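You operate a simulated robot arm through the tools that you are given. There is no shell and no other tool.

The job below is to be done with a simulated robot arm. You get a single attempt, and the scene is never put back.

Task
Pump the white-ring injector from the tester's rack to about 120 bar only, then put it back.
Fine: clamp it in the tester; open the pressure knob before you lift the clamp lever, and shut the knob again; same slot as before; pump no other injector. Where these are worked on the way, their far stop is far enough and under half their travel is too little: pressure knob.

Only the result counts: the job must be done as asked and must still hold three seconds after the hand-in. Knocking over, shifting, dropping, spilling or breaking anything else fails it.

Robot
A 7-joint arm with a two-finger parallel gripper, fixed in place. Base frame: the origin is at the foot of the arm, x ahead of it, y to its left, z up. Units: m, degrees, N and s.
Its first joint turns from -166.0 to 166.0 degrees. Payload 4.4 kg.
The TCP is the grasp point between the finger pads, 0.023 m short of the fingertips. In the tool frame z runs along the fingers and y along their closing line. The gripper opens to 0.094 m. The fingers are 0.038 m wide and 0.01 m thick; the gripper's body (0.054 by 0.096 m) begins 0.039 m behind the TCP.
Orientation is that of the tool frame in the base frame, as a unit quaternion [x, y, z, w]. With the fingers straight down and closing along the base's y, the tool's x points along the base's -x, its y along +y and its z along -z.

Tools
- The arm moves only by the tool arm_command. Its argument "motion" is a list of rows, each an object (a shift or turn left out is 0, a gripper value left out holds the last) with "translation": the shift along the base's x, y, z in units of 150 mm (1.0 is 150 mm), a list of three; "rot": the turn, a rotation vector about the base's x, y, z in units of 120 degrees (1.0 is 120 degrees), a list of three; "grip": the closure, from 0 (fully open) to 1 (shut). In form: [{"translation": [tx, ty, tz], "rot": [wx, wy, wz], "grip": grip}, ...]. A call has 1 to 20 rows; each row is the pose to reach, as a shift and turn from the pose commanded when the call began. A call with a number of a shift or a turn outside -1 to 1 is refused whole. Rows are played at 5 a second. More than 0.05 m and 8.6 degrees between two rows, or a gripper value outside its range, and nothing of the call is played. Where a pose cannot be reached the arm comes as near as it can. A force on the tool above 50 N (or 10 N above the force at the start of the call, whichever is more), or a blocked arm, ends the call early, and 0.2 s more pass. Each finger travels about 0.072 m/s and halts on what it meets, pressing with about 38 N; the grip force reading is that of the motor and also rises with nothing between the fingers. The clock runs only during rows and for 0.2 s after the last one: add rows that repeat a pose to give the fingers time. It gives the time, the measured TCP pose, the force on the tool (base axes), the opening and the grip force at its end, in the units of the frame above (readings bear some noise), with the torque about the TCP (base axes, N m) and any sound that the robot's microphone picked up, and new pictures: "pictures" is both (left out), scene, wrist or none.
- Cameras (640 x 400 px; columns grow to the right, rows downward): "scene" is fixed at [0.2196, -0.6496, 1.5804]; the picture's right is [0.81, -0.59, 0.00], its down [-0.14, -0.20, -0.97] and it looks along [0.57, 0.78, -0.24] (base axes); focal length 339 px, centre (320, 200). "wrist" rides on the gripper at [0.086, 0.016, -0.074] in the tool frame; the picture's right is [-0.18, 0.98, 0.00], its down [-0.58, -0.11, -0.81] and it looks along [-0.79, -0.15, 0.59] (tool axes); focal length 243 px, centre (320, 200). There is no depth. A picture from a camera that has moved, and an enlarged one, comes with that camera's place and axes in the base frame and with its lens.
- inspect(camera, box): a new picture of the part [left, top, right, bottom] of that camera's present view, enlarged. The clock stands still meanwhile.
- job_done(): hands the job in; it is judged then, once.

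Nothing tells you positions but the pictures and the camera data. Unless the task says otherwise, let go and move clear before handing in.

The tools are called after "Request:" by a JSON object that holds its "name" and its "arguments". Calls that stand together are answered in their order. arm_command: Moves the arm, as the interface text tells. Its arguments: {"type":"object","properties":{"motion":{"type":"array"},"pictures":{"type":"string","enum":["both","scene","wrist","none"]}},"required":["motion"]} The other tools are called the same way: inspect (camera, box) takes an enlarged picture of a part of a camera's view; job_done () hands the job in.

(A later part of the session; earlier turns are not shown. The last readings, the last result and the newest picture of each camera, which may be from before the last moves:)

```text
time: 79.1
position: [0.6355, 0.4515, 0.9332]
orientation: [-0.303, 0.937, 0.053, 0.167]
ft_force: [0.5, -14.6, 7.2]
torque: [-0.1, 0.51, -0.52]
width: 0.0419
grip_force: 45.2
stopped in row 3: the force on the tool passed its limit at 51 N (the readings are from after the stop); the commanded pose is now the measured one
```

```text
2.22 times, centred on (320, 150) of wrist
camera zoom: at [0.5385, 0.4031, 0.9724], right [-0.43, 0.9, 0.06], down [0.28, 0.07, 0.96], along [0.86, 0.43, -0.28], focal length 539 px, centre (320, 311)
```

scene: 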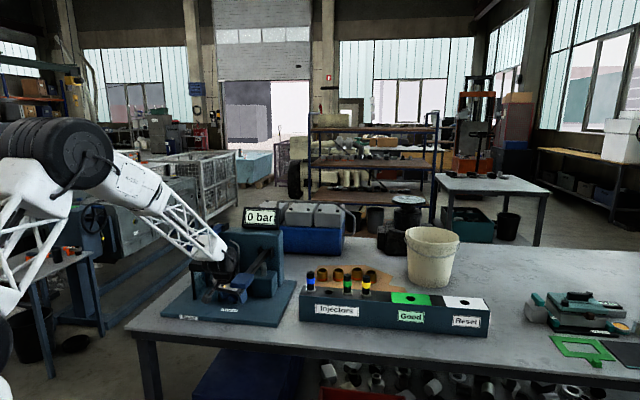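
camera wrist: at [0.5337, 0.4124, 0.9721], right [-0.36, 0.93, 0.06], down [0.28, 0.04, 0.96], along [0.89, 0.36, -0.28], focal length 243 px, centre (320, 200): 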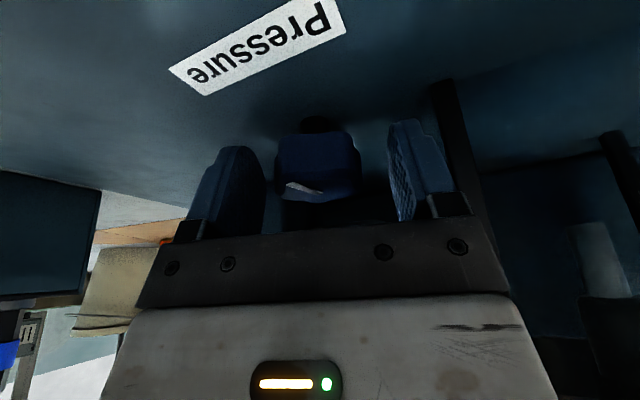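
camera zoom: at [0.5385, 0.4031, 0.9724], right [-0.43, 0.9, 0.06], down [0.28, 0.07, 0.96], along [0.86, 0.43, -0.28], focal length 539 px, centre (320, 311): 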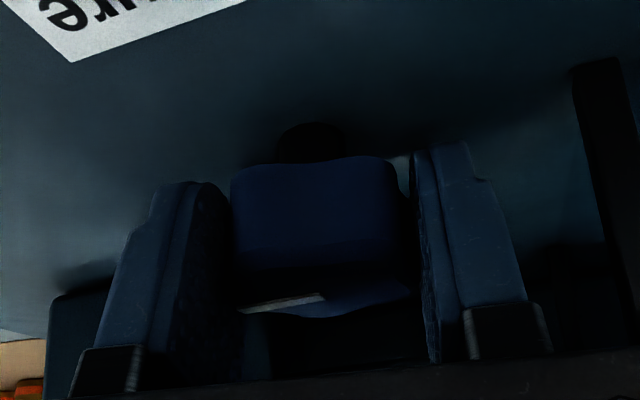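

Confirmed: the knob is at its far stop, fully open, at 0 bar. I release it and back the hand out the way it came in.

Request:
{"name": "arm_command", "arguments": {"motion": [{"grip": 0.6}, {"grip": 0.3}, {"grip": 0.27}, {"grip": 0.27}, {"translation": [-0.05, -0.04, 0.18]}, {"translation": [-0.1, -0.08, 0.36], "rot": [0, 0, 0.025]}, {"translation": [-0.15, -0.12, 0.54], "rot": [0, 0, 0.05]}, {"translation": [-0.2, -0.16, 0.72], "rot": [0, 0, 0.07]}, {"translation": [-0.25, -0.2, 0.9], "rot": [0, 0, 0.07]}, {"translation": [-0.25, -0.2, 0.9], "rot": [0, 0, 0.07]}], "pictures": "both"}}

Request:
{"name": "inspect", "arguments": {"camera": "wrist", "box": [240, 0, 400, 120]}}

Request:
{"name": "inspect", "arguments": {"camera": "scene", "box": [160, 190, 290, 310]}}

```text
time: 81.3
position: [0.5975, 0.4215, 1.0674]
orientation: [-0.371, 0.912, 0.066, 0.163]
ft_force: [0.0, 0.0, -1.0]
torque: [0.0, 0.01, 0.0]
width: 0.0687
grip_force: 0.1
camera wrist: at [0.5092, 0.3605, 1.1067], right [-0.56, 0.82, 0.06], down [0.27, 0.11, 0.96], along [0.78, 0.55, -0.28], focal length 243 px, centre (320, 200)
```

scene: 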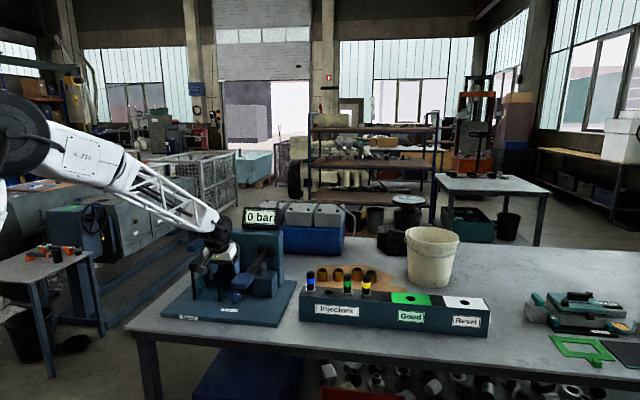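
wrist: 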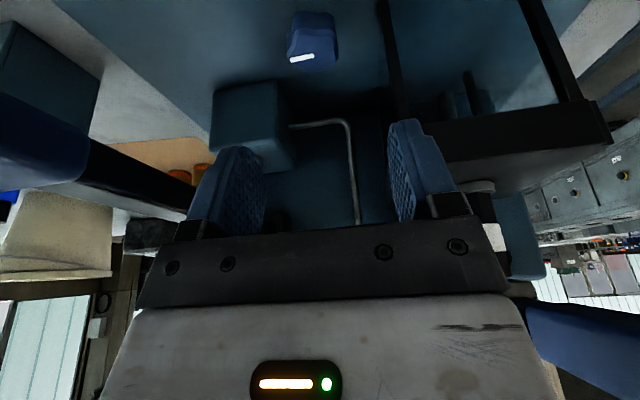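

```text
3.33 times, centred on (320, 60) of wrist
camera zoom: at [0.5092, 0.3605, 1.1067], right [-0.56, 0.82, 0.06], down [0.27, 0.11, 0.96], along [0.78, 0.55, -0.28], focal length 809 px, centre (320, 667)
```

zoom: 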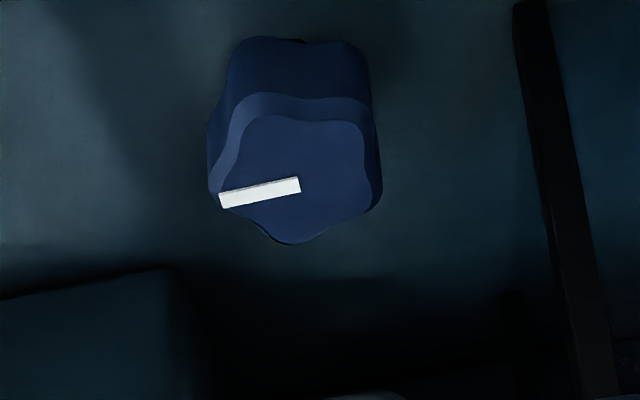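

```text
3.33 times, centred on (225, 250) of scene
camera zoom: at [0.2196, -0.6496, 1.5804], right [0.81, -0.59, 0.0], down [-0.14, -0.2, -0.97], along [0.57, 0.78, -0.24], focal length 1131 px, centre (637, 33)
```

zoom: 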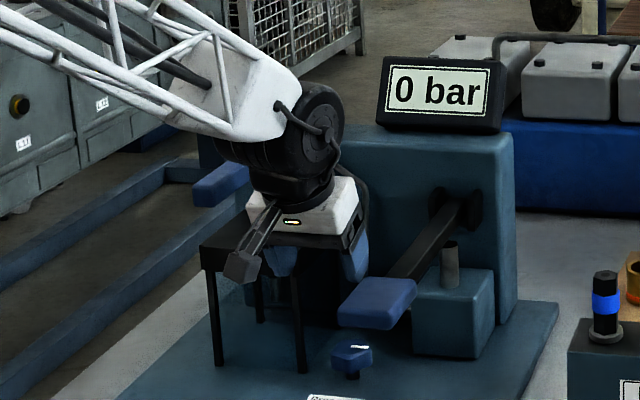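

The mark now points 90° from where it started, so the valve is fully open. Next I rise, level the tool and go above the clamp handle.

Request:
{"name": "arm_command", "arguments": {"motion": [{"translation": [0, 0, 0.3]}, {"translation": [0, 0, 0.6]}, {"translation": [0, 0, 0.9]}, {"translation": [0, 0, 1.0]}, {"translation": [0, 0, 1.0]}], "pictures": "none"}}

Request:
{"name": "arm_command", "arguments": {"motion": [{"rot": [-0.04, 0.04, 0]}, {"rot": [-0.08, 0.08, 0], "translation": [-0.1, 0.1, 0.1]}, {"rot": [-0.1179, 0.1179, 0.005], "translation": [-0.25, 0.22, 0.2]}, {"rot": [-0.1179, 0.1179, 0.005], "translation": [-0.4, 0.35, 0.3]}, {"rot": [-0.1179, 0.1179, 0.005], "translation": [-0.517, 0.468, 0.3]}, {"rot": [-0.1179, 0.1179, 0.005], "translation": [-0.517, 0.468, 0.3]}], "pictures": "both"}}

Request:
{"name": "inspect", "arguments": {"camera": "scene", "box": [160, 160, 290, 310]}}

Request:
{"name": "inspect", "arguments": {"camera": "wrist", "box": [200, 0, 440, 240]}}

```text
time: 82.5
position: [0.5984, 0.4217, 1.2169]
orientation: [-0.371, 0.912, 0.065, 0.163]
ft_force: [0.1, -0.4, -0.3]
torque: [0.05, -0.03, 0.02]
width: 0.0685
grip_force: 0.1
```

```text
time: 83.9
position: [0.5193, 0.4923, 1.2625]
orientation: [-0.382, 0.924, -0.001, 0.002]
ft_force: [-0.4, -1.2, 0.8]
torque: [-0.01, 0.03, -0.01]
width: 0.069
grip_force: 0.0
camera wrist: at [0.4463, 0.4436, 1.3364], right [-0.56, 0.83, 0.0], down [0.48, 0.33, 0.81], along [0.67, 0.45, -0.59], focal length 243 px, centre (320, 200)
```

scene: 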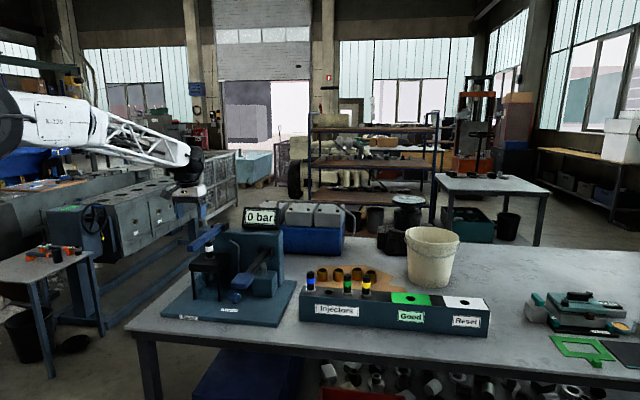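
wrist: 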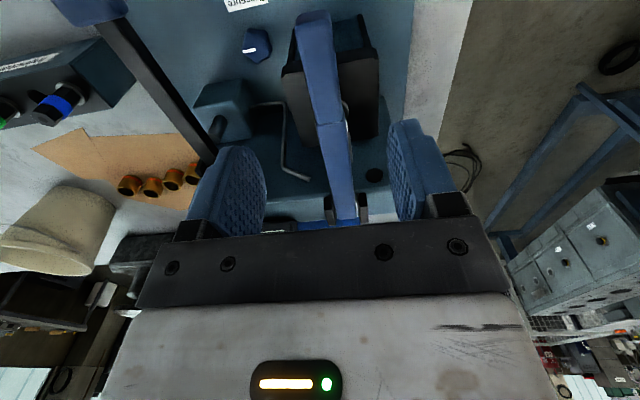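

```text
2.67 times, centred on (225, 235) of scene
camera zoom: at [0.2196, -0.6496, 1.5804], right [0.81, -0.59, 0.0], down [-0.14, -0.2, -0.97], along [0.57, 0.78, -0.24], focal length 905 px, centre (573, 107)
```

zoom: 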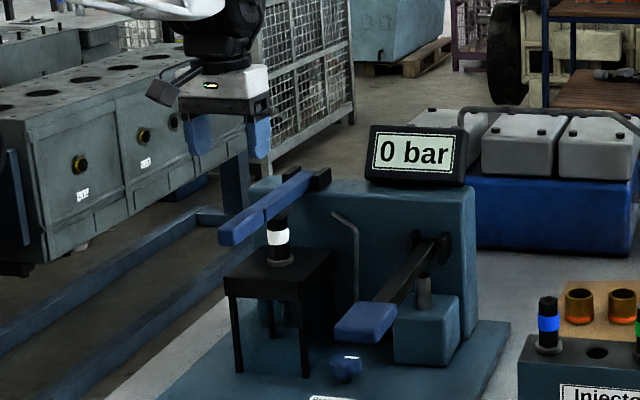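

```text
1.67 times, centred on (320, 120) of wrist
camera zoom: at [0.4463, 0.4436, 1.3364], right [-0.56, 0.83, 0.0], down [0.48, 0.33, 0.81], along [0.67, 0.45, -0.59], focal length 404 px, centre (320, 333)
```

zoom: 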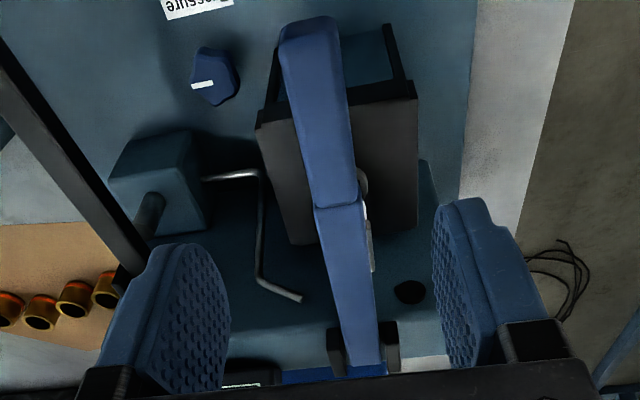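

The handle lies straight below. I descend around it to the pose where I let go of it, and grip.

Request:
{"name": "arm_command", "arguments": {"motion": [{"translation": [0.004, 0, -0.25]}, {"translation": [0.004, 0, -0.5]}, {"translation": [0.004, 0, -0.75]}, {"translation": [0.004, 0, -0.893]}, {"translation": [0.004, 0, -0.893]}], "pictures": "none"}}

Request:
{"name": "arm_command", "arguments": {"motion": [{"grip": 0.5}, {"grip": 0.75}, {"grip": 1.0}, {"grip": 1.0}, {"grip": 1.0}], "pictures": "none"}}

Request:
{"name": "inspect", "arguments": {"camera": "scene", "box": [170, 190, 250, 270]}}

```text
time: 85.1
position: [0.5209, 0.4915, 1.1293]
orientation: [-0.382, 0.924, -0.001, 0.002]
ft_force: [0.4, 0.3, -0.7]
torque: [-0.02, 0.03, 0.02]
width: 0.0688
grip_force: 0.1
```

```text
time: 86.3
position: [0.5191, 0.4913, 1.1289]
orientation: [-0.382, 0.924, 0.0, 0.003]
ft_force: [6.8, -5.9, -1.2]
torque: [0.18, 0.31, 1.39]
width: 0.0248
grip_force: 44.8
```

```text
5.00 times, centred on (210, 230) of scene
camera zoom: at [0.2196, -0.6496, 1.5804], right [0.81, -0.59, 0.0], down [-0.14, -0.2, -0.97], along [0.57, 0.78, -0.24], focal length 1696 px, centre (870, 50)
```

zoom: 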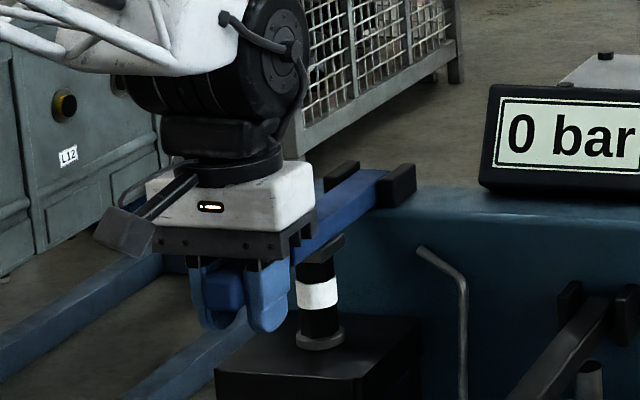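

The handle is gripped. I start lifting the clamp lever back up along its refined arc (pivot q≈0.928, z≈1.144, radius 0.214).

Request:
{"name": "arm_command", "arguments": {"motion": [{"translation": [-0.0026, -0.0026, 0.102]}, {"translation": [0.0029, 0.0029, 0.2509]}, {"translation": [0.0194, 0.0194, 0.3982]}, {"translation": [0.0194, 0.0194, 0.3982]}], "pictures": "none"}}

Request:
{"name": "inspect", "arguments": {"camera": "scene", "box": [170, 180, 260, 270]}}

```text
time: 87.3
position: [0.5239, 0.4949, 1.1891]
orientation: [-0.382, 0.924, -0.001, 0.002]
ft_force: [29.4, 12.4, -11.0]
torque: [0.24, 1.38, 1.61]
width: 0.0251
grip_force: 44.8
```

```text
4.44 times, centred on (215, 225) of scene
camera zoom: at [0.2196, -0.6496, 1.5804], right [0.81, -0.59, 0.0], down [-0.14, -0.2, -0.97], along [0.57, 0.78, -0.24], focal length 1508 px, centre (787, 89)
```

zoom: 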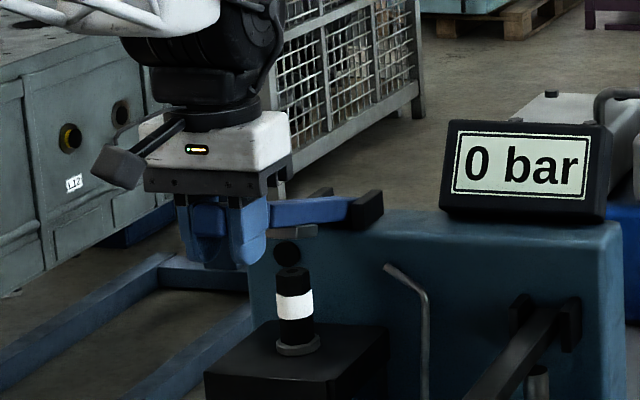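

The lever lifts and the injector stays put. I relieve the load and continue upward.

Request:
{"name": "arm_command", "arguments": {"motion": [{"translation": [0.0089, 0.0033, 0], "rot": [0, 0, 0.008]}, {"translation": [0.0359, 0.0303, 0.1429], "rot": [0, 0, 0.008]}, {"translation": [0.0735, 0.0679, 0.281], "rot": [0, 0, 0.008]}, {"translation": [0.1209, 0.1153, 0.4128], "rot": [0, 0, 0.008]}, {"translation": [0.1779, 0.1723, 0.5369], "rot": [0, 0, 0.008]}, {"translation": [0.1779, 0.1723, 0.5369], "rot": [0, 0, 0.008]}], "pictures": "none"}}

```text
time: 88.7
position: [0.5497, 0.5212, 1.269]
orientation: [-0.39, 0.921, -0.001, 0.002]
ft_force: [-3.0, 18.1, -18.8]
torque: [-1.37, 0.71, -1.8]
width: 0.0252
grip_force: 45.1
```

Request:
{"name": "arm_command", "arguments": {"motion": [{"translation": [0, 0.0066, -0.0033], "rot": [0, 0, -0.004]}, {"translation": [0.0659, 0.0725, 0.1116], "rot": [0, 0, -0.004]}, {"translation": [0.1398, 0.1464, 0.2162], "rot": [0, 0, -0.004]}, {"translation": [0.221, 0.2276, 0.3093], "rot": [0, 0, -0.004]}, {"translation": [0.3088, 0.3154, 0.3899], "rot": [0, 0, -0.004]}, {"translation": [0.402, 0.4086, 0.457], "rot": [0, 0, -0.004]}, {"translation": [0.402, 0.4086, 0.457], "rot": [0, 0, -0.004]}], "pictures": "scene"}}

Request:
{"name": "inspect", "arguments": {"camera": "scene", "box": [160, 140, 280, 290]}}

```text
time: 90.3
position: [0.6117, 0.5842, 1.3378]
orientation: [-0.385, 0.923, -0.002, 0.002]
ft_force: [12.3, -13.8, -16.7]
torque: [-0.03, 2.03, -0.48]
width: 0.0251
grip_force: 44.9
```

scene: 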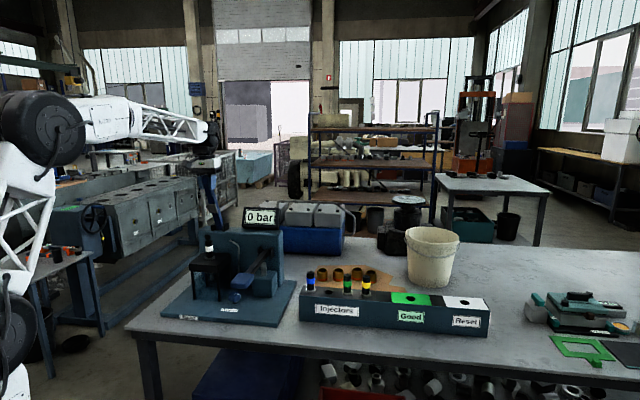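

```text
2.67 times, centred on (220, 215) of scene
camera zoom: at [0.2196, -0.6496, 1.5804], right [0.81, -0.59, 0.0], down [-0.14, -0.2, -0.97], along [0.57, 0.78, -0.24], focal length 905 px, centre (587, 160)
```

zoom: 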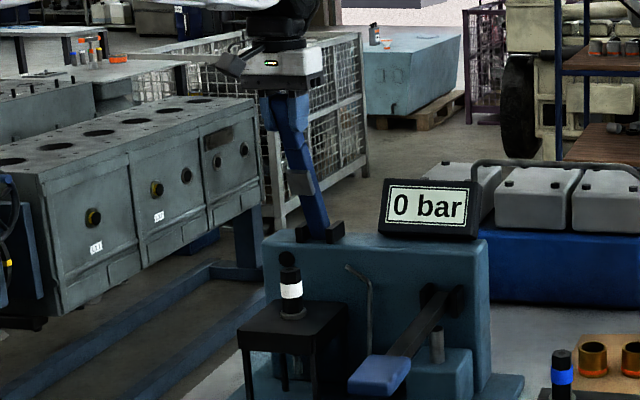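

Request:
{"name": "arm_command", "arguments": {"motion": [{"translation": [0.0042, -0.0042, -0.0047]}, {"translation": [0.1018, 0.0934, 0.0484]}, {"translation": [0.2029, 0.1945, 0.0866]}, {"translation": [0.3062, 0.2978, 0.1098]}, {"translation": [0.4106, 0.4022, 0.1176]}, {"translation": [0.4804, 0.472, 0.1142]}, {"translation": [0.4804, 0.472, 0.1142]}], "pictures": "none"}}

Request:
{"name": "inspect", "arguments": {"camera": "scene", "box": [160, 140, 280, 290]}}

```text
time: 91.9
position: [0.682, 0.6544, 1.3563]
orientation: [-0.386, 0.923, -0.001, 0.002]
ft_force: [-23.9, 14.4, 0.8]
torque: [-0.1, 2.06, -1.01]
width: 0.0249
grip_force: 44.9
```

```text
2.67 times, centred on (220, 215) of scene
camera zoom: at [0.2196, -0.6496, 1.5804], right [0.81, -0.59, 0.0], down [-0.14, -0.2, -0.97], along [0.57, 0.78, -0.24], focal length 905 px, centre (587, 160)
```

zoom: 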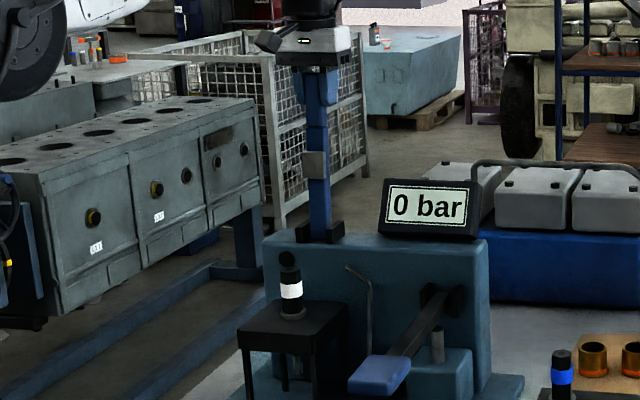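

Nearly upright. I correct the sideways load and push the last few degrees back to the original rest.

Request:
{"name": "arm_command", "arguments": {"motion": [{"translation": [-0.0061, 0.0061, 0]}, {"translation": [0.02, 0.032, -0.003]}, {"translation": [0.042, 0.054, -0.007]}, {"translation": [0.042, 0.054, -0.007]}], "pictures": "none"}}

```text
time: 92.9
position: [0.6893, 0.6606, 1.3538]
orientation: [-0.386, 0.923, -0.002, 0.002]
ft_force: [-8.5, 0.3, 9.9]
torque: [0.18, 2.09, -1.06]
width: 0.0252
grip_force: 44.6
```

Request:
{"name": "arm_command", "arguments": {"motion": [{"translation": [0.007, 0.007, 0]}, {"translation": [0.012, 0.012, -0.001]}, {"translation": [0.012, 0.012, -0.001]}], "pictures": "none"}}

```text
time: 93.7
position: [0.6904, 0.6631, 1.3538]
orientation: [-0.386, 0.923, 0.0, 0.003]
ft_force: [-2.4, -3.8, 15.2]
torque: [0.1, 2.22, -1.0]
width: 0.025
grip_force: 45.0
```

The lever is back at (slightly past) its original lean. I release it and back straight away to the front.

Request:
{"name": "arm_command", "arguments": {"motion": [{"grip": 0.7}, {"grip": 0.4}, {"grip": 0.25}, {"grip": 0.25}, {"grip": 0.25}], "pictures": "none"}}

Request:
{"name": "arm_command", "arguments": {"motion": [{"translation": [-0.15, -0.15, 0.03]}, {"translation": [-0.35, -0.35, 0.08]}, {"translation": [-0.55, -0.55, 0.12]}, {"translation": [-0.75, -0.75, 0.12]}, {"translation": [-0.75, -0.75, 0.12]}], "pictures": "both"}}

Request:
{"name": "inspect", "arguments": {"camera": "scene", "box": [160, 140, 280, 290]}}

```text
time: 94.9
position: [0.691, 0.663, 1.3536]
orientation: [-0.386, 0.922, -0.001, 0.003]
ft_force: [0.0, -0.3, 0.2]
torque: [0.01, -0.01, 0.01]
width: 0.0706
grip_force: 0.0
```

```text
time: 96.1
position: [0.5791, 0.5482, 1.3717]
orientation: [-0.385, 0.923, -0.001, 0.002]
ft_force: [-0.6, 0.6, 0.2]
torque: [0.0, 0.01, -0.02]
width: 0.0705
grip_force: 0.0
camera wrist: at [0.506, 0.5004, 1.4445], right [-0.57, 0.82, 0.0], down [0.48, 0.34, 0.81], along [0.67, 0.46, -0.59], focal length 243 px, centre (320, 200)
```

scene: 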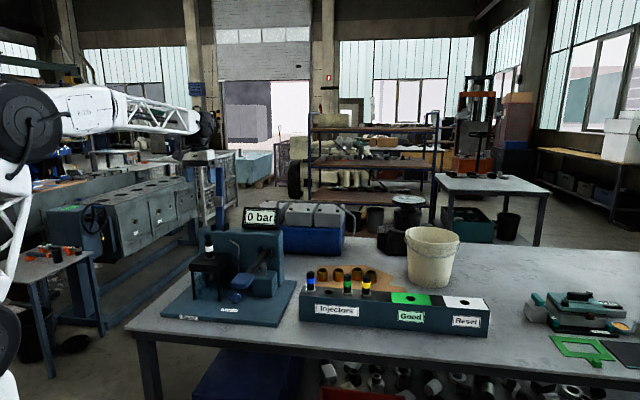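
wrist: 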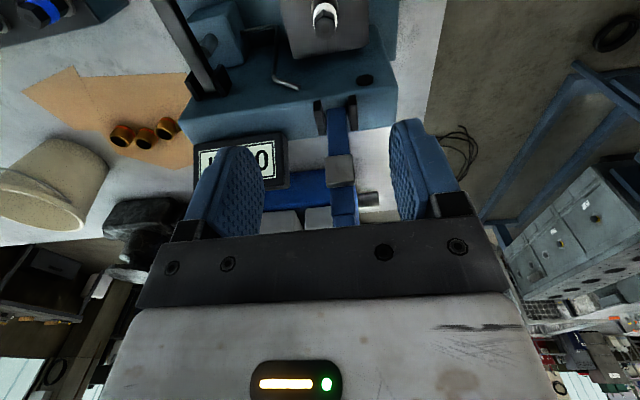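

```text
2.67 times, centred on (220, 215) of scene
camera zoom: at [0.2196, -0.6496, 1.5804], right [0.81, -0.59, 0.0], down [-0.14, -0.2, -0.97], along [0.57, 0.78, -0.24], focal length 905 px, centre (587, 160)
```

zoom: 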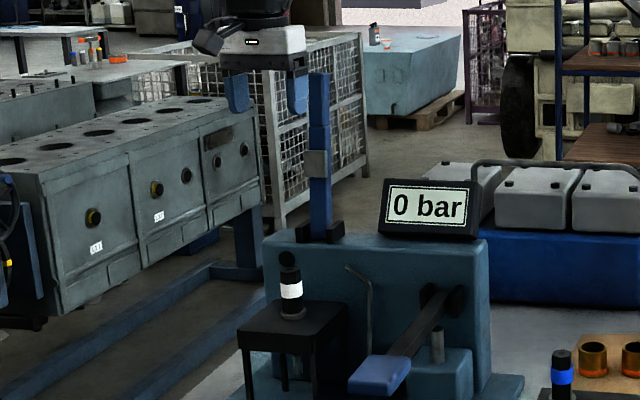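

The clamp lever is upright as at the start and the injector is still in the stand. Now I go back in front of the knob to shut it.

Request:
{"name": "arm_command", "arguments": {"motion": [{"translation": [0, -0.3, 0]}, {"translation": [-0.02, -0.6, -0.1]}, {"translation": [-0.04, -0.88, -0.2]}, {"translation": [-0.053, -1.0, -0.45]}, {"translation": [-0.053, -1.0, -0.75]}, {"translation": [-0.053, -1.0, -1.0]}, {"translation": [-0.053, -1.0, -1.0]}], "pictures": "none"}}

Request:
{"name": "arm_command", "arguments": {"motion": [{"rot": [0.04, -0.04, 0], "grip": 0.27}, {"rot": [0.08, -0.08, 0], "grip": 0.27}, {"rot": [0.1179, -0.1179, -0.002], "grip": 0.27}, {"rot": [0.1179, -0.1179, -0.002], "translation": [0.07, 0.06, -0.25]}, {"rot": [0.1179, -0.1179, -0.002], "translation": [0.13, 0.12, -0.5]}, {"rot": [0.1179, -0.1179, -0.002], "translation": [0.19, 0.165, -0.75]}, {"rot": [0.1179, -0.1179, -0.002], "translation": [0.205, 0.17, -0.95]}, {"rot": [0.1179, -0.1179, -0.002], "translation": [0.205, 0.17, -0.95]}], "pictures": "both"}}

Request:
{"name": "inspect", "arguments": {"camera": "wrist", "box": [200, 0, 440, 240]}}

```text
time: 97.7
position: [0.5694, 0.4003, 1.2211]
orientation: [-0.386, 0.923, -0.002, 0.002]
ft_force: [0.5, 0.3, 0.0]
torque: [-0.03, -0.01, 0.01]
width: 0.0704
grip_force: 0.1
```

```text
time: 99.5
position: [0.6, 0.4255, 1.0785]
orientation: [-0.377, 0.909, 0.066, 0.163]
ft_force: [0.1, 0.3, -0.4]
torque: [0.02, -0.02, 0.0]
width: 0.0683
grip_force: 0.1
camera wrist: at [0.5127, 0.363, 1.1179], right [-0.57, 0.82, 0.06], down [0.26, 0.12, 0.96], along [0.78, 0.56, -0.28], focal length 243 px, centre (320, 200)
```

scene: 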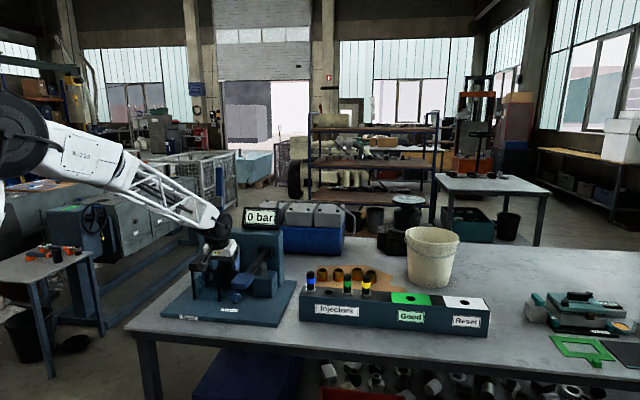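
wrist: 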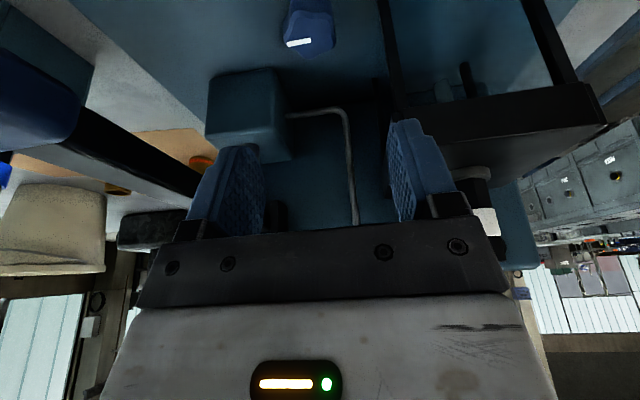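

```text
1.67 times, centred on (320, 120) of wrist
camera zoom: at [0.5127, 0.363, 1.1179], right [-0.57, 0.82, 0.06], down [0.26, 0.12, 0.96], along [0.78, 0.56, -0.28], focal length 404 px, centre (320, 333)
```

zoom: 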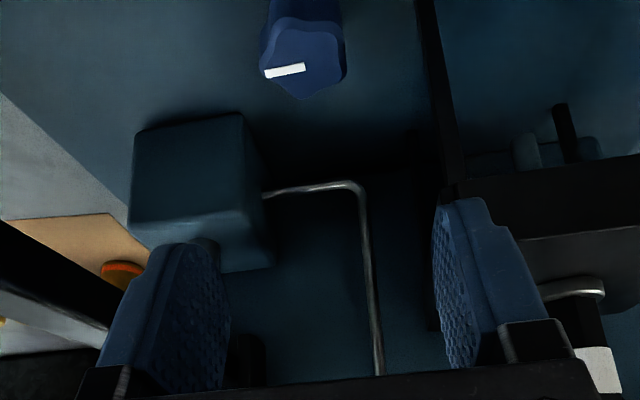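

The knob mark still points right (open). I descend around it again.

Request:
{"name": "arm_command", "arguments": {"motion": [{"translation": [0.06, 0.036, -0.2]}, {"translation": [0.11, 0.075, -0.4]}, {"translation": [0.155, 0.115, -0.6]}, {"translation": [0.195, 0.15, -0.8]}, {"translation": [0.23, 0.178, -0.967]}, {"translation": [0.23, 0.178, -0.967]}], "pictures": "none"}}

Request:
{"name": "inspect", "arguments": {"camera": "wrist", "box": [200, 60, 440, 240]}}

Request:
{"name": "inspect", "arguments": {"camera": "scene", "box": [190, 200, 290, 310]}}

```text
time: 100.9
position: [0.6343, 0.4534, 0.9339]
orientation: [-0.377, 0.909, 0.064, 0.163]
ft_force: [0.3, -0.3, -0.3]
torque: [0.03, 0.0, 0.01]
width: 0.0685
grip_force: 0.1
```

```text
2.22 times, centred on (320, 150) of wrist
camera zoom: at [0.5478, 0.3899, 0.9731], right [-0.57, 0.82, 0.06], down [0.26, 0.12, 0.96], along [0.78, 0.56, -0.28], focal length 539 px, centre (320, 311)
```

zoom: 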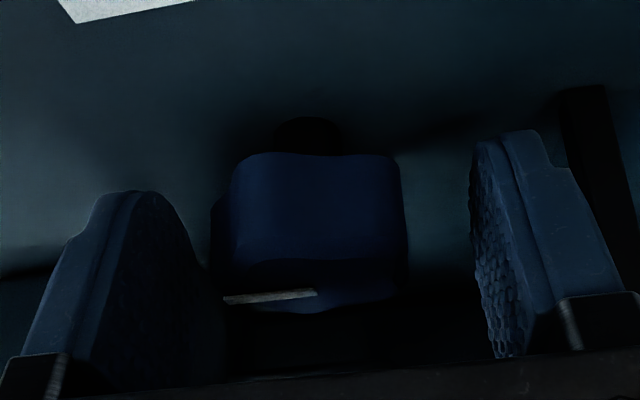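

```text
3.64 times, centred on (240, 255) of scene
camera zoom: at [0.2196, -0.6496, 1.5804], right [0.81, -0.59, 0.0], down [-0.14, -0.2, -0.97], along [0.57, 0.78, -0.24], focal length 1234 px, centre (611, 0)
```

zoom: 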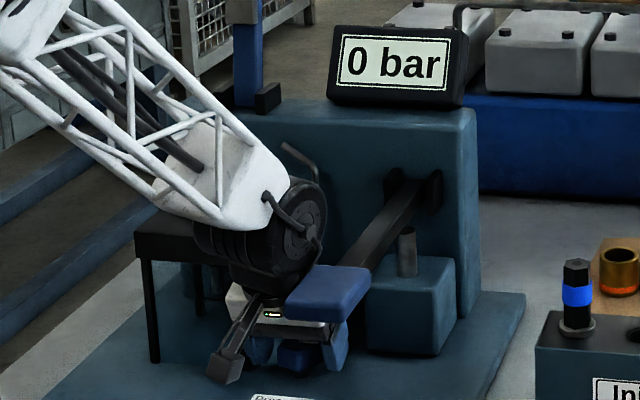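

Knob centred between the fingers again. I swing to +14° with open fingers, then close on it.

Request:
{"name": "arm_command", "arguments": {"motion": [{"translation": [0.0026, -0.002, 0], "rot": [0, 0, 0.0583]}, {"translation": [0.0051, -0.004, 0], "rot": [0, 0, 0.1167]}, {"translation": [0.0051, -0.004, 0], "rot": [0, 0, 0.1167]}, {"translation": [0.0051, -0.004, 0], "rot": [0, 0, 0.1167], "grip": 0.5}, {"translation": [0.0051, -0.004, 0], "rot": [0, 0, 0.1167], "grip": 0.8}, {"translation": [0.0051, -0.004, 0], "rot": [0, 0, 0.1167], "grip": 1.0}, {"translation": [0.0051, -0.004, 0], "rot": [0, 0, 0.1167], "grip": 1.0}], "pictures": "none"}}

Request:
{"name": "inspect", "arguments": {"camera": "wrist", "box": [200, 60, 440, 240]}}

```text
time: 102.5
position: [0.6369, 0.4523, 0.9345]
orientation: [-0.485, 0.857, 0.084, 0.153]
ft_force: [-4.4, 2.6, 1.7]
torque: [0.32, 0.94, -0.02]
width: 0.042
grip_force: 45.0
```

```text
2.22 times, centred on (320, 150) of wrist
camera zoom: at [0.5668, 0.3699, 0.9735], right [-0.75, 0.65, 0.06], down [0.23, 0.18, 0.96], along [0.62, 0.74, -0.28], focal length 539 px, centre (320, 311)
```

zoom: 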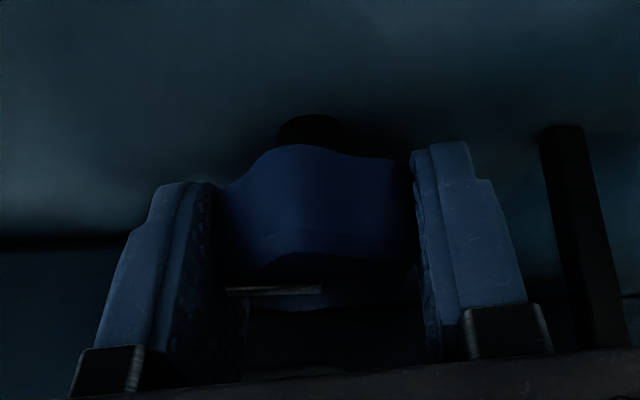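

Now I turn clockwise.

Request:
{"name": "arm_command", "arguments": {"motion": [{"translation": [-0.0026, 0.0021, 0], "rot": [0, 0, -0.0583]}, {"translation": [-0.0051, 0.004, 0], "rot": [0, 0, -0.1167]}, {"translation": [-0.0051, 0.004, 0], "rot": [0, 0, -0.1167]}], "pictures": "none"}}

Request:
{"name": "inspect", "arguments": {"camera": "wrist", "box": [200, 60, 440, 240]}}

```text
time: 103.3
position: [0.6356, 0.4533, 0.9343]
orientation: [-0.377, 0.909, 0.065, 0.164]
ft_force: [14.2, 2.1, -2.8]
torque: [0.26, -0.16, 0.0]
width: 0.0418
grip_force: 44.4
```

```text
2.22 times, centred on (320, 150) of wrist
camera zoom: at [0.5485, 0.3892, 0.9734], right [-0.57, 0.82, 0.06], down [0.26, 0.12, 0.96], along [0.78, 0.56, -0.28], focal length 539 px, centre (320, 311)
```

zoom: 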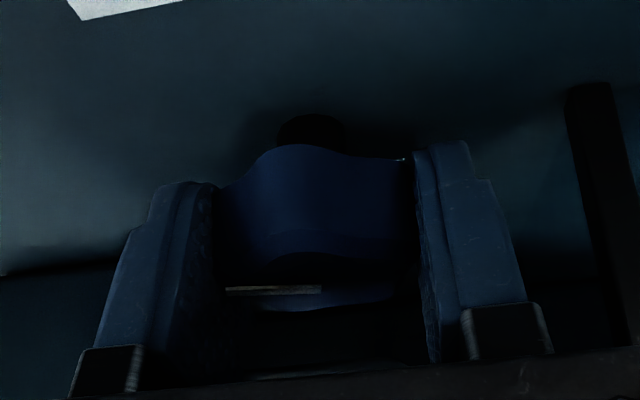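

Request:
{"name": "arm_command", "arguments": {"motion": [{"translation": [0.002, 0.0026, 0], "rot": [0, 0, -0.0583]}, {"translation": [0.0, 0.0051, 0], "rot": [0, 0, -0.1167]}, {"translation": [0.0, 0.0051, 0], "rot": [0, 0, -0.1167]}], "pictures": "none"}}

Request:
{"name": "arm_command", "arguments": {"motion": [{"grip": 0.6}, {"grip": 0.3}, {"grip": 0.27}, {"translation": [0.0023, -0.0023, 0], "rot": [0, 0, 0.0583], "grip": 0.27}, {"translation": [0.0046, -0.0046, 0], "rot": [0, 0, 0.1167], "grip": 0.27}, {"translation": [0.0068, -0.0068, 0], "rot": [0, 0, 0.175], "grip": 0.27}, {"translation": [0.0091, -0.0091, 0], "rot": [0, 0, 0.2333], "grip": 0.27}, {"translation": [0.0091, -0.0091, 0], "rot": [0, 0, 0.2333], "grip": 0.27}], "pictures": "none"}}

Request:
{"name": "inspect", "arguments": {"camera": "wrist", "box": [200, 60, 440, 240]}}

```text
time: 104.1
position: [0.6362, 0.4532, 0.9347]
orientation: [-0.263, 0.949, 0.044, 0.169]
ft_force: [28.0, -31.9, 4.1]
torque: [-0.22, 0.51, -0.02]
width: 0.0419
grip_force: 44.9
```

```text
time: 105.9
position: [0.6369, 0.4521, 0.9339]
orientation: [-0.486, 0.856, 0.084, 0.153]
ft_force: [-0.2, -0.1, 1.3]
torque: [0.01, -0.02, -0.04]
width: 0.0684
grip_force: 0.0
```

```text
2.22 times, centred on (320, 150) of wrist
camera zoom: at [0.5678, 0.3695, 0.9734], right [-0.75, 0.65, 0.06], down [0.23, 0.18, 0.96], along [0.62, 0.74, -0.28], focal length 539 px, centre (320, 311)
```

zoom: 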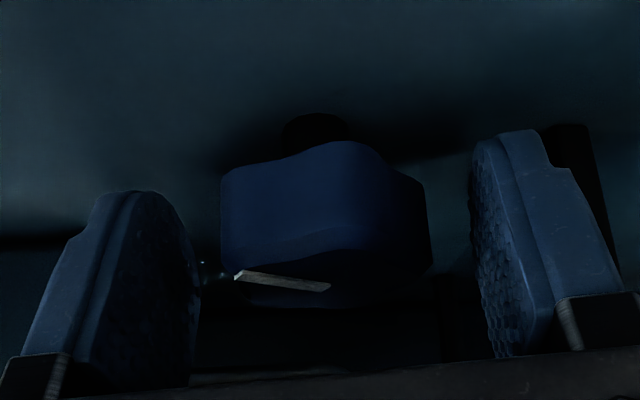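

28° back so far. I close and turn clockwise again, correcting the side load midway.

Request:
{"name": "arm_command", "arguments": {"motion": [{"grip": 0.5}, {"grip": 0.8}, {"grip": 1.0}, {"grip": 1.0}], "pictures": "none"}}

```text
time: 106.9
position: [0.6353, 0.4525, 0.934]
orientation: [-0.486, 0.856, 0.085, 0.154]
ft_force: [-26.3, 15.9, 6.7]
torque: [0.43, 1.26, 0.02]
width: 0.042
grip_force: 44.8
```

Request:
{"name": "arm_command", "arguments": {"motion": [{"translation": [-0.0086, 0.0052, 0]}, {"translation": [-0.0112, 0.0073, 0], "rot": [0, 0, -0.0583]}, {"translation": [-0.0137, 0.0092, 0], "rot": [0, 0, -0.1167]}, {"translation": [-0.0137, 0.0092, 0], "rot": [0, 0, -0.1167]}], "pictures": "none"}}

```text
time: 107.9
position: [0.6361, 0.4517, 0.9351]
orientation: [-0.376, 0.91, 0.063, 0.164]
ft_force: [41.0, -13.5, -8.4]
torque: [0.55, -0.2, -0.04]
width: 0.0421
grip_force: 44.7
```

Request:
{"name": "arm_command", "arguments": {"motion": [{"translation": [0.0127, -0.0042, 0]}, {"translation": [0.0127, -0.0042, 0], "rot": [0, 0, -0.0583]}, {"translation": [0.0127, -0.0042, 0], "rot": [0, 0, -0.0583]}], "pictures": "none"}}

```text
time: 108.7
position: [0.6363, 0.4521, 0.9334]
orientation: [-0.32, 0.931, 0.054, 0.166]
ft_force: [9.1, -25.1, 8.2]
torque: [-0.33, 1.5, 0.0]
width: 0.042
grip_force: 44.6
```

Request:
{"name": "arm_command", "arguments": {"motion": [{"translation": [0.0028, -0.0075, 0]}, {"translation": [0.0028, -0.0075, 0], "rot": [0, 0, -0.0583]}, {"translation": [0.0028, -0.0075, 0], "rot": [0, 0, -0.0583]}], "pictures": "none"}}

Request:
{"name": "arm_command", "arguments": {"motion": [{"grip": 0.6}, {"grip": 0.3}, {"grip": 0.27}, {"translation": [0.0023, 0.001, 0], "rot": [0, 0, 0.0583], "grip": 0.27}, {"translation": [0.0046, 0.001, 0], "rot": [0, 0, 0.1167], "grip": 0.27}, {"translation": [0.0068, 0.0, 0], "rot": [0, 0, 0.175], "grip": 0.27}, {"translation": [0.0091, -0.001, 0], "rot": [0, 0, 0.2333], "grip": 0.27}, {"translation": [0.0091, -0.001, 0], "rot": [0, 0, 0.2333], "grip": 0.27}], "pictures": "none"}}

Request:
{"name": "inspect", "arguments": {"camera": "wrist", "box": [200, 60, 440, 240]}}

```text
time: 109.5
position: [0.6363, 0.4526, 0.9337]
orientation: [-0.265, 0.948, 0.046, 0.17]
ft_force: [-18.1, 10.3, 3.6]
torque: [0.28, 0.27, 0.04]
width: 0.0419
grip_force: 45.1
```

```text
time: 111.3
position: [0.6387, 0.452, 0.9336]
orientation: [-0.486, 0.856, 0.085, 0.153]
ft_force: [0.5, 0.3, -0.4]
torque: [-0.01, -0.05, 0.01]
width: 0.0685
grip_force: 0.2
```

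```text
2.22 times, centred on (320, 150) of wrist
camera zoom: at [0.5691, 0.3691, 0.9733], right [-0.75, 0.65, 0.06], down [0.23, 0.18, 0.96], along [0.62, 0.74, -0.28], focal length 539 px, centre (320, 311)
```

zoom: 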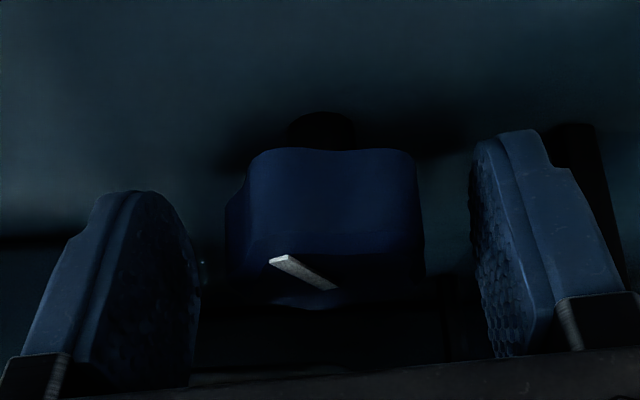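

About 56° back. Third clockwise turn.

Request:
{"name": "arm_command", "arguments": {"motion": [{"translation": [-0.004, 0.0024, 0], "grip": 0.5}, {"translation": [-0.004, 0.0024, 0], "grip": 0.8}, {"translation": [-0.004, 0.0024, 0], "grip": 1.0}, {"translation": [-0.004, 0.0024, 0], "grip": 1.0}], "pictures": "none"}}

```text
time: 112.3
position: [0.6365, 0.4517, 0.9347]
orientation: [-0.487, 0.856, 0.085, 0.154]
ft_force: [-41.6, 24.9, 9.3]
torque: [0.54, 1.33, 0.02]
width: 0.0417
grip_force: 45.1
```

Request:
{"name": "arm_command", "arguments": {"motion": [{"translation": [-0.0126, 0.0076, 0]}, {"translation": [-0.0126, 0.0076, 0]}], "pictures": "none"}}

Request:
{"name": "arm_command", "arguments": {"motion": [{"rot": [0, 0, -0.03]}, {"rot": [0, 0, -0.0583]}, {"rot": [0, 0, -0.0583]}], "pictures": "none"}}

```text
time: 112.9
position: [0.6366, 0.4513, 0.9343]
orientation: [-0.485, 0.857, 0.084, 0.155]
ft_force: [-10.3, 7.7, 1.3]
torque: [0.09, 0.84, 0.01]
width: 0.0418
grip_force: 45.1
```

```text
time: 113.7
position: [0.6366, 0.4526, 0.9332]
orientation: [-0.432, 0.885, 0.073, 0.159]
ft_force: [17.9, 3.7, -4.7]
torque: [0.32, -0.17, -0.02]
width: 0.0418
grip_force: 44.8
```

Request:
{"name": "arm_command", "arguments": {"motion": [{"translation": [0.0057, 0.001, 0], "rot": [0, 0, -0.03]}, {"translation": [0.0057, 0.001, 0], "rot": [0, 0, -0.0583]}, {"translation": [0.0057, 0.001, 0], "rot": [0, 0, -0.0583]}], "pictures": "none"}}

```text
time: 114.5
position: [0.6357, 0.4526, 0.9334]
orientation: [-0.377, 0.91, 0.064, 0.162]
ft_force: [-10.0, -8.4, 2.8]
torque: [0.17, 0.81, -0.02]
width: 0.0419
grip_force: 44.8
```

Request:
{"name": "arm_command", "arguments": {"motion": [{"translation": [-0.003, -0.002, 0], "rot": [0, 0, -0.03]}, {"translation": [-0.003, -0.002, 0], "rot": [0, 0, -0.0583]}, {"translation": [-0.003, -0.002, 0], "rot": [0, 0, -0.0583]}], "pictures": "none"}}

```text
time: 115.3
position: [0.6367, 0.452, 0.9336]
orientation: [-0.321, 0.931, 0.055, 0.166]
ft_force: [3.1, -8.6, -3.7]
torque: [-0.19, 1.33, 0.01]
width: 0.0418
grip_force: 45.5
```

Request:
{"name": "arm_command", "arguments": {"motion": [{"translation": [0.001, -0.002, 0], "rot": [0, 0, -0.03]}, {"translation": [0.001, -0.002, 0], "rot": [0, 0, -0.0583]}, {"translation": [0.001, -0.002, 0], "rot": [0, 0, -0.0583]}], "pictures": "none"}}

Request:
{"name": "arm_command", "arguments": {"motion": [{"grip": 0.6}, {"grip": 0.3}, {"grip": 0.27}, {"translation": [0.0, 0.0, 0], "rot": [0, 0, 0.0583], "grip": 0.27}, {"translation": [0.0, 0.0, 0], "rot": [0, 0, 0.1167], "grip": 0.27}, {"translation": [0.0, 0.0, 0], "rot": [0, 0, 0.175], "grip": 0.27}, {"translation": [-0.003, 0.002, 0], "rot": [0, 0, 0.2333], "grip": 0.27}, {"translation": [-0.003, 0.002, 0], "rot": [0, 0, 0.2333], "grip": 0.27}], "pictures": "none"}}

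Request:
{"name": "inspect", "arguments": {"camera": "wrist", "box": [200, 60, 440, 240]}}

```text
time: 116.1
position: [0.6369, 0.4538, 0.9329]
orientation: [-0.263, 0.949, 0.044, 0.169]
ft_force: [6.1, -4.1, -9.3]
torque: [0.24, -0.18, -0.02]
width: 0.042
grip_force: 45.0
```

```text
time: 117.9
position: [0.6371, 0.4521, 0.9342]
orientation: [-0.486, 0.856, 0.085, 0.153]
ft_force: [-0.7, 0.9, -1.3]
torque: [0.03, 0.02, 0.01]
width: 0.0686
grip_force: 0.0
```

```text
2.22 times, centred on (320, 150) of wrist
camera zoom: at [0.5668, 0.3705, 0.9735], right [-0.75, 0.65, 0.06], down [0.23, 0.18, 0.96], along [0.62, 0.74, -0.28], focal length 539 px, centre (320, 311)
```

zoom: 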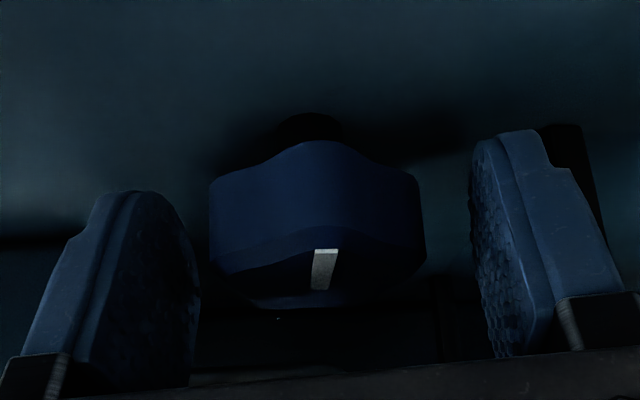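

About 84° back; the mark nearly faces front. One last grip to bring it firmly to the closed stop.

Request:
{"name": "arm_command", "arguments": {"motion": [{"translation": [-0.004, 0.0024, 0], "grip": 0.5}, {"translation": [-0.006, 0.0036, 0], "grip": 0.8}, {"translation": [-0.008, 0.0048, 0], "grip": 1.0}, {"translation": [-0.008, 0.0048, 0], "grip": 1.0}], "pictures": "none"}}

Request:
{"name": "arm_command", "arguments": {"motion": [{"translation": [-0.003, 0.002, 0], "rot": [0, 0, -0.02]}, {"translation": [-0.003, 0.002, 0], "rot": [0, 0, -0.035]}, {"translation": [-0.003, 0.002, 0], "rot": [0, 0, -0.035]}], "pictures": "none"}}

```text
time: 118.8
position: [0.6371, 0.4519, 0.934]
orientation: [-0.485, 0.856, 0.084, 0.154]
ft_force: [17.2, -3.0, -9.3]
torque: [0.2, 1.06, 0.24]
width: 0.0419
grip_force: 45.3
stopped in row 4: the force on the tool passed its limit at 52 N (the readings are from after the stop); the commanded pose is now the measured one
```

```text
time: 119.6
position: [0.6369, 0.4531, 0.9345]
orientation: [-0.453, 0.874, 0.079, 0.158]
ft_force: [46.9, -11.0, -11.6]
torque: [0.06, 0.33, 0.69]
width: 0.0418
grip_force: 45.3
```

Request:
{"name": "arm_command", "arguments": {"motion": [{"translation": [0.015, -0.0038, 0]}, {"translation": [0.015, -0.0038, 0]}], "pictures": "none"}}

Request:
{"name": "inspect", "arguments": {"camera": "wrist", "box": [200, 60, 440, 240]}}

```text
time: 120.2
position: [0.6366, 0.4523, 0.9344]
orientation: [-0.453, 0.874, 0.078, 0.157]
ft_force: [-8.9, -8.2, 9.5]
torque: [0.9, 0.75, 0.02]
width: 0.0421
grip_force: 45.1
```

```text
2.22 times, centred on (320, 150) of wrist
camera zoom: at [0.5615, 0.3762, 0.9736], right [-0.7, 0.71, 0.06], down [0.24, 0.16, 0.96], along [0.67, 0.69, -0.28], focal length 539 px, centre (320, 311)
```

zoom: 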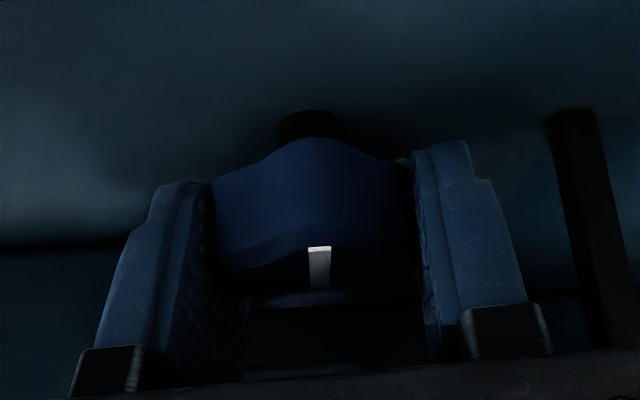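

The torque was only from the side load. I continue clockwise to find the closed stop.

Request:
{"name": "arm_command", "arguments": {"motion": [{"translation": [0.001, 0.001, 0], "rot": [0, 0, -0.02]}, {"translation": [0.001, 0.001, 0], "rot": [0, 0, -0.04]}, {"translation": [0.001, 0.001, 0], "rot": [0, 0, -0.04]}], "pictures": "none"}}

Request:
{"name": "inspect", "arguments": {"camera": "wrist", "box": [200, 60, 440, 240]}}

```text
time: 121.0
position: [0.6368, 0.453, 0.9345]
orientation: [-0.416, 0.892, 0.071, 0.161]
ft_force: [-24.0, 10.2, 10.6]
torque: [0.15, 1.02, 0.66]
width: 0.0419
grip_force: 44.9
```

```text
2.22 times, centred on (320, 150) of wrist
camera zoom: at [0.5554, 0.3829, 0.9732], right [-0.64, 0.76, 0.06], down [0.25, 0.14, 0.96], along [0.72, 0.63, -0.28], focal length 539 px, centre (320, 311)
```

zoom: 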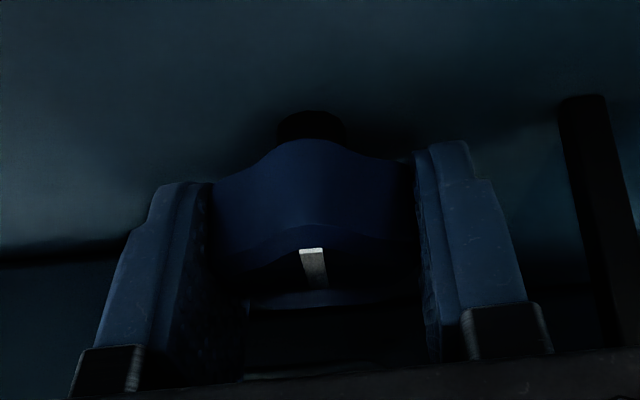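

The knob now slips against its closed stop (+0.66 N·m) with the mark back at its starting direction. I release and back out to verify.

Request:
{"name": "arm_command", "arguments": {"motion": [{"grip": 0.6}, {"grip": 0.3}, {"grip": 0.27}, {"grip": 0.27}, {"rot": [0, 0, -0.04]}, {"translation": [-0.05, -0.04, 0.18], "rot": [0, 0, -0.04]}, {"translation": [-0.1, -0.08, 0.36], "rot": [0, 0, -0.04]}, {"translation": [-0.15, -0.12, 0.54], "rot": [0, 0, -0.04]}, {"translation": [-0.2, -0.16, 0.72], "rot": [0, 0, -0.04]}, {"translation": [-0.25, -0.2, 0.9], "rot": [0, 0, -0.04]}, {"translation": [-0.25, -0.2, 0.9], "rot": [0, 0, -0.04]}], "pictures": "both"}}

Request:
{"name": "inspect", "arguments": {"camera": "wrist", "box": [240, 0, 400, 120]}}

Request:
{"name": "inspect", "arguments": {"camera": "scene", "box": [160, 190, 290, 310]}}

```text
time: 123.4
position: [0.6, 0.4227, 1.0692]
orientation: [-0.378, 0.909, 0.065, 0.163]
ft_force: [0.0, -0.2, -0.2]
torque: [0.0, 0.02, -0.04]
width: 0.0687
grip_force: 0.1
camera wrist: at [0.5134, 0.3593, 1.1085], right [-0.58, 0.82, 0.06], down [0.26, 0.12, 0.96], along [0.78, 0.57, -0.28], focal length 243 px, centre (320, 200)
```

scene: 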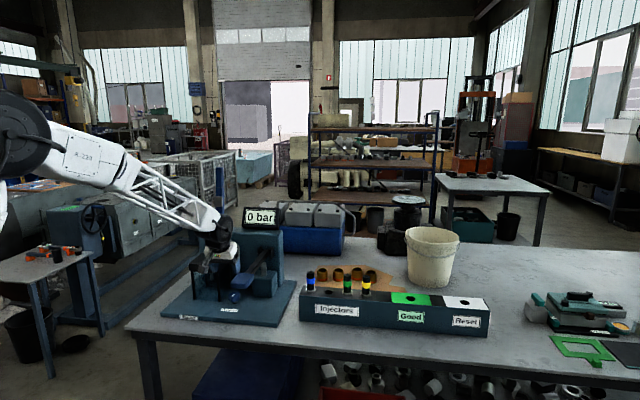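
wrist: 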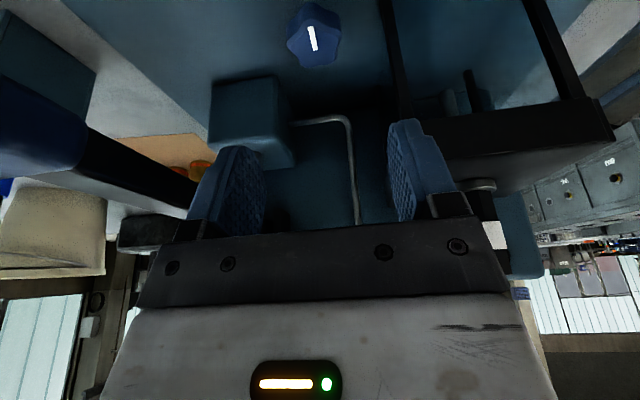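

```text
3.33 times, centred on (320, 60) of wrist
camera zoom: at [0.5134, 0.3593, 1.1085], right [-0.58, 0.82, 0.06], down [0.26, 0.12, 0.96], along [0.78, 0.57, -0.28], focal length 809 px, centre (320, 667)
```

zoom: 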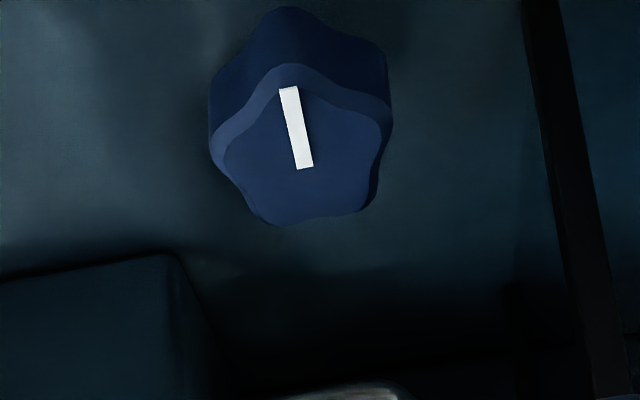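

```text
3.33 times, centred on (225, 250) of scene
camera zoom: at [0.2196, -0.6496, 1.5804], right [0.81, -0.59, 0.0], down [-0.14, -0.2, -0.97], along [0.57, 0.78, -0.24], focal length 1131 px, centre (637, 33)
```

zoom: 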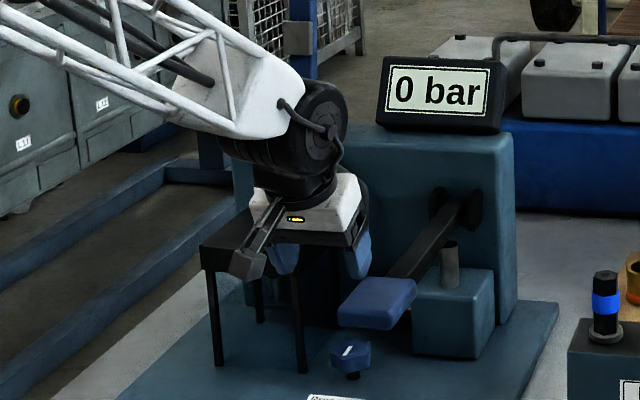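

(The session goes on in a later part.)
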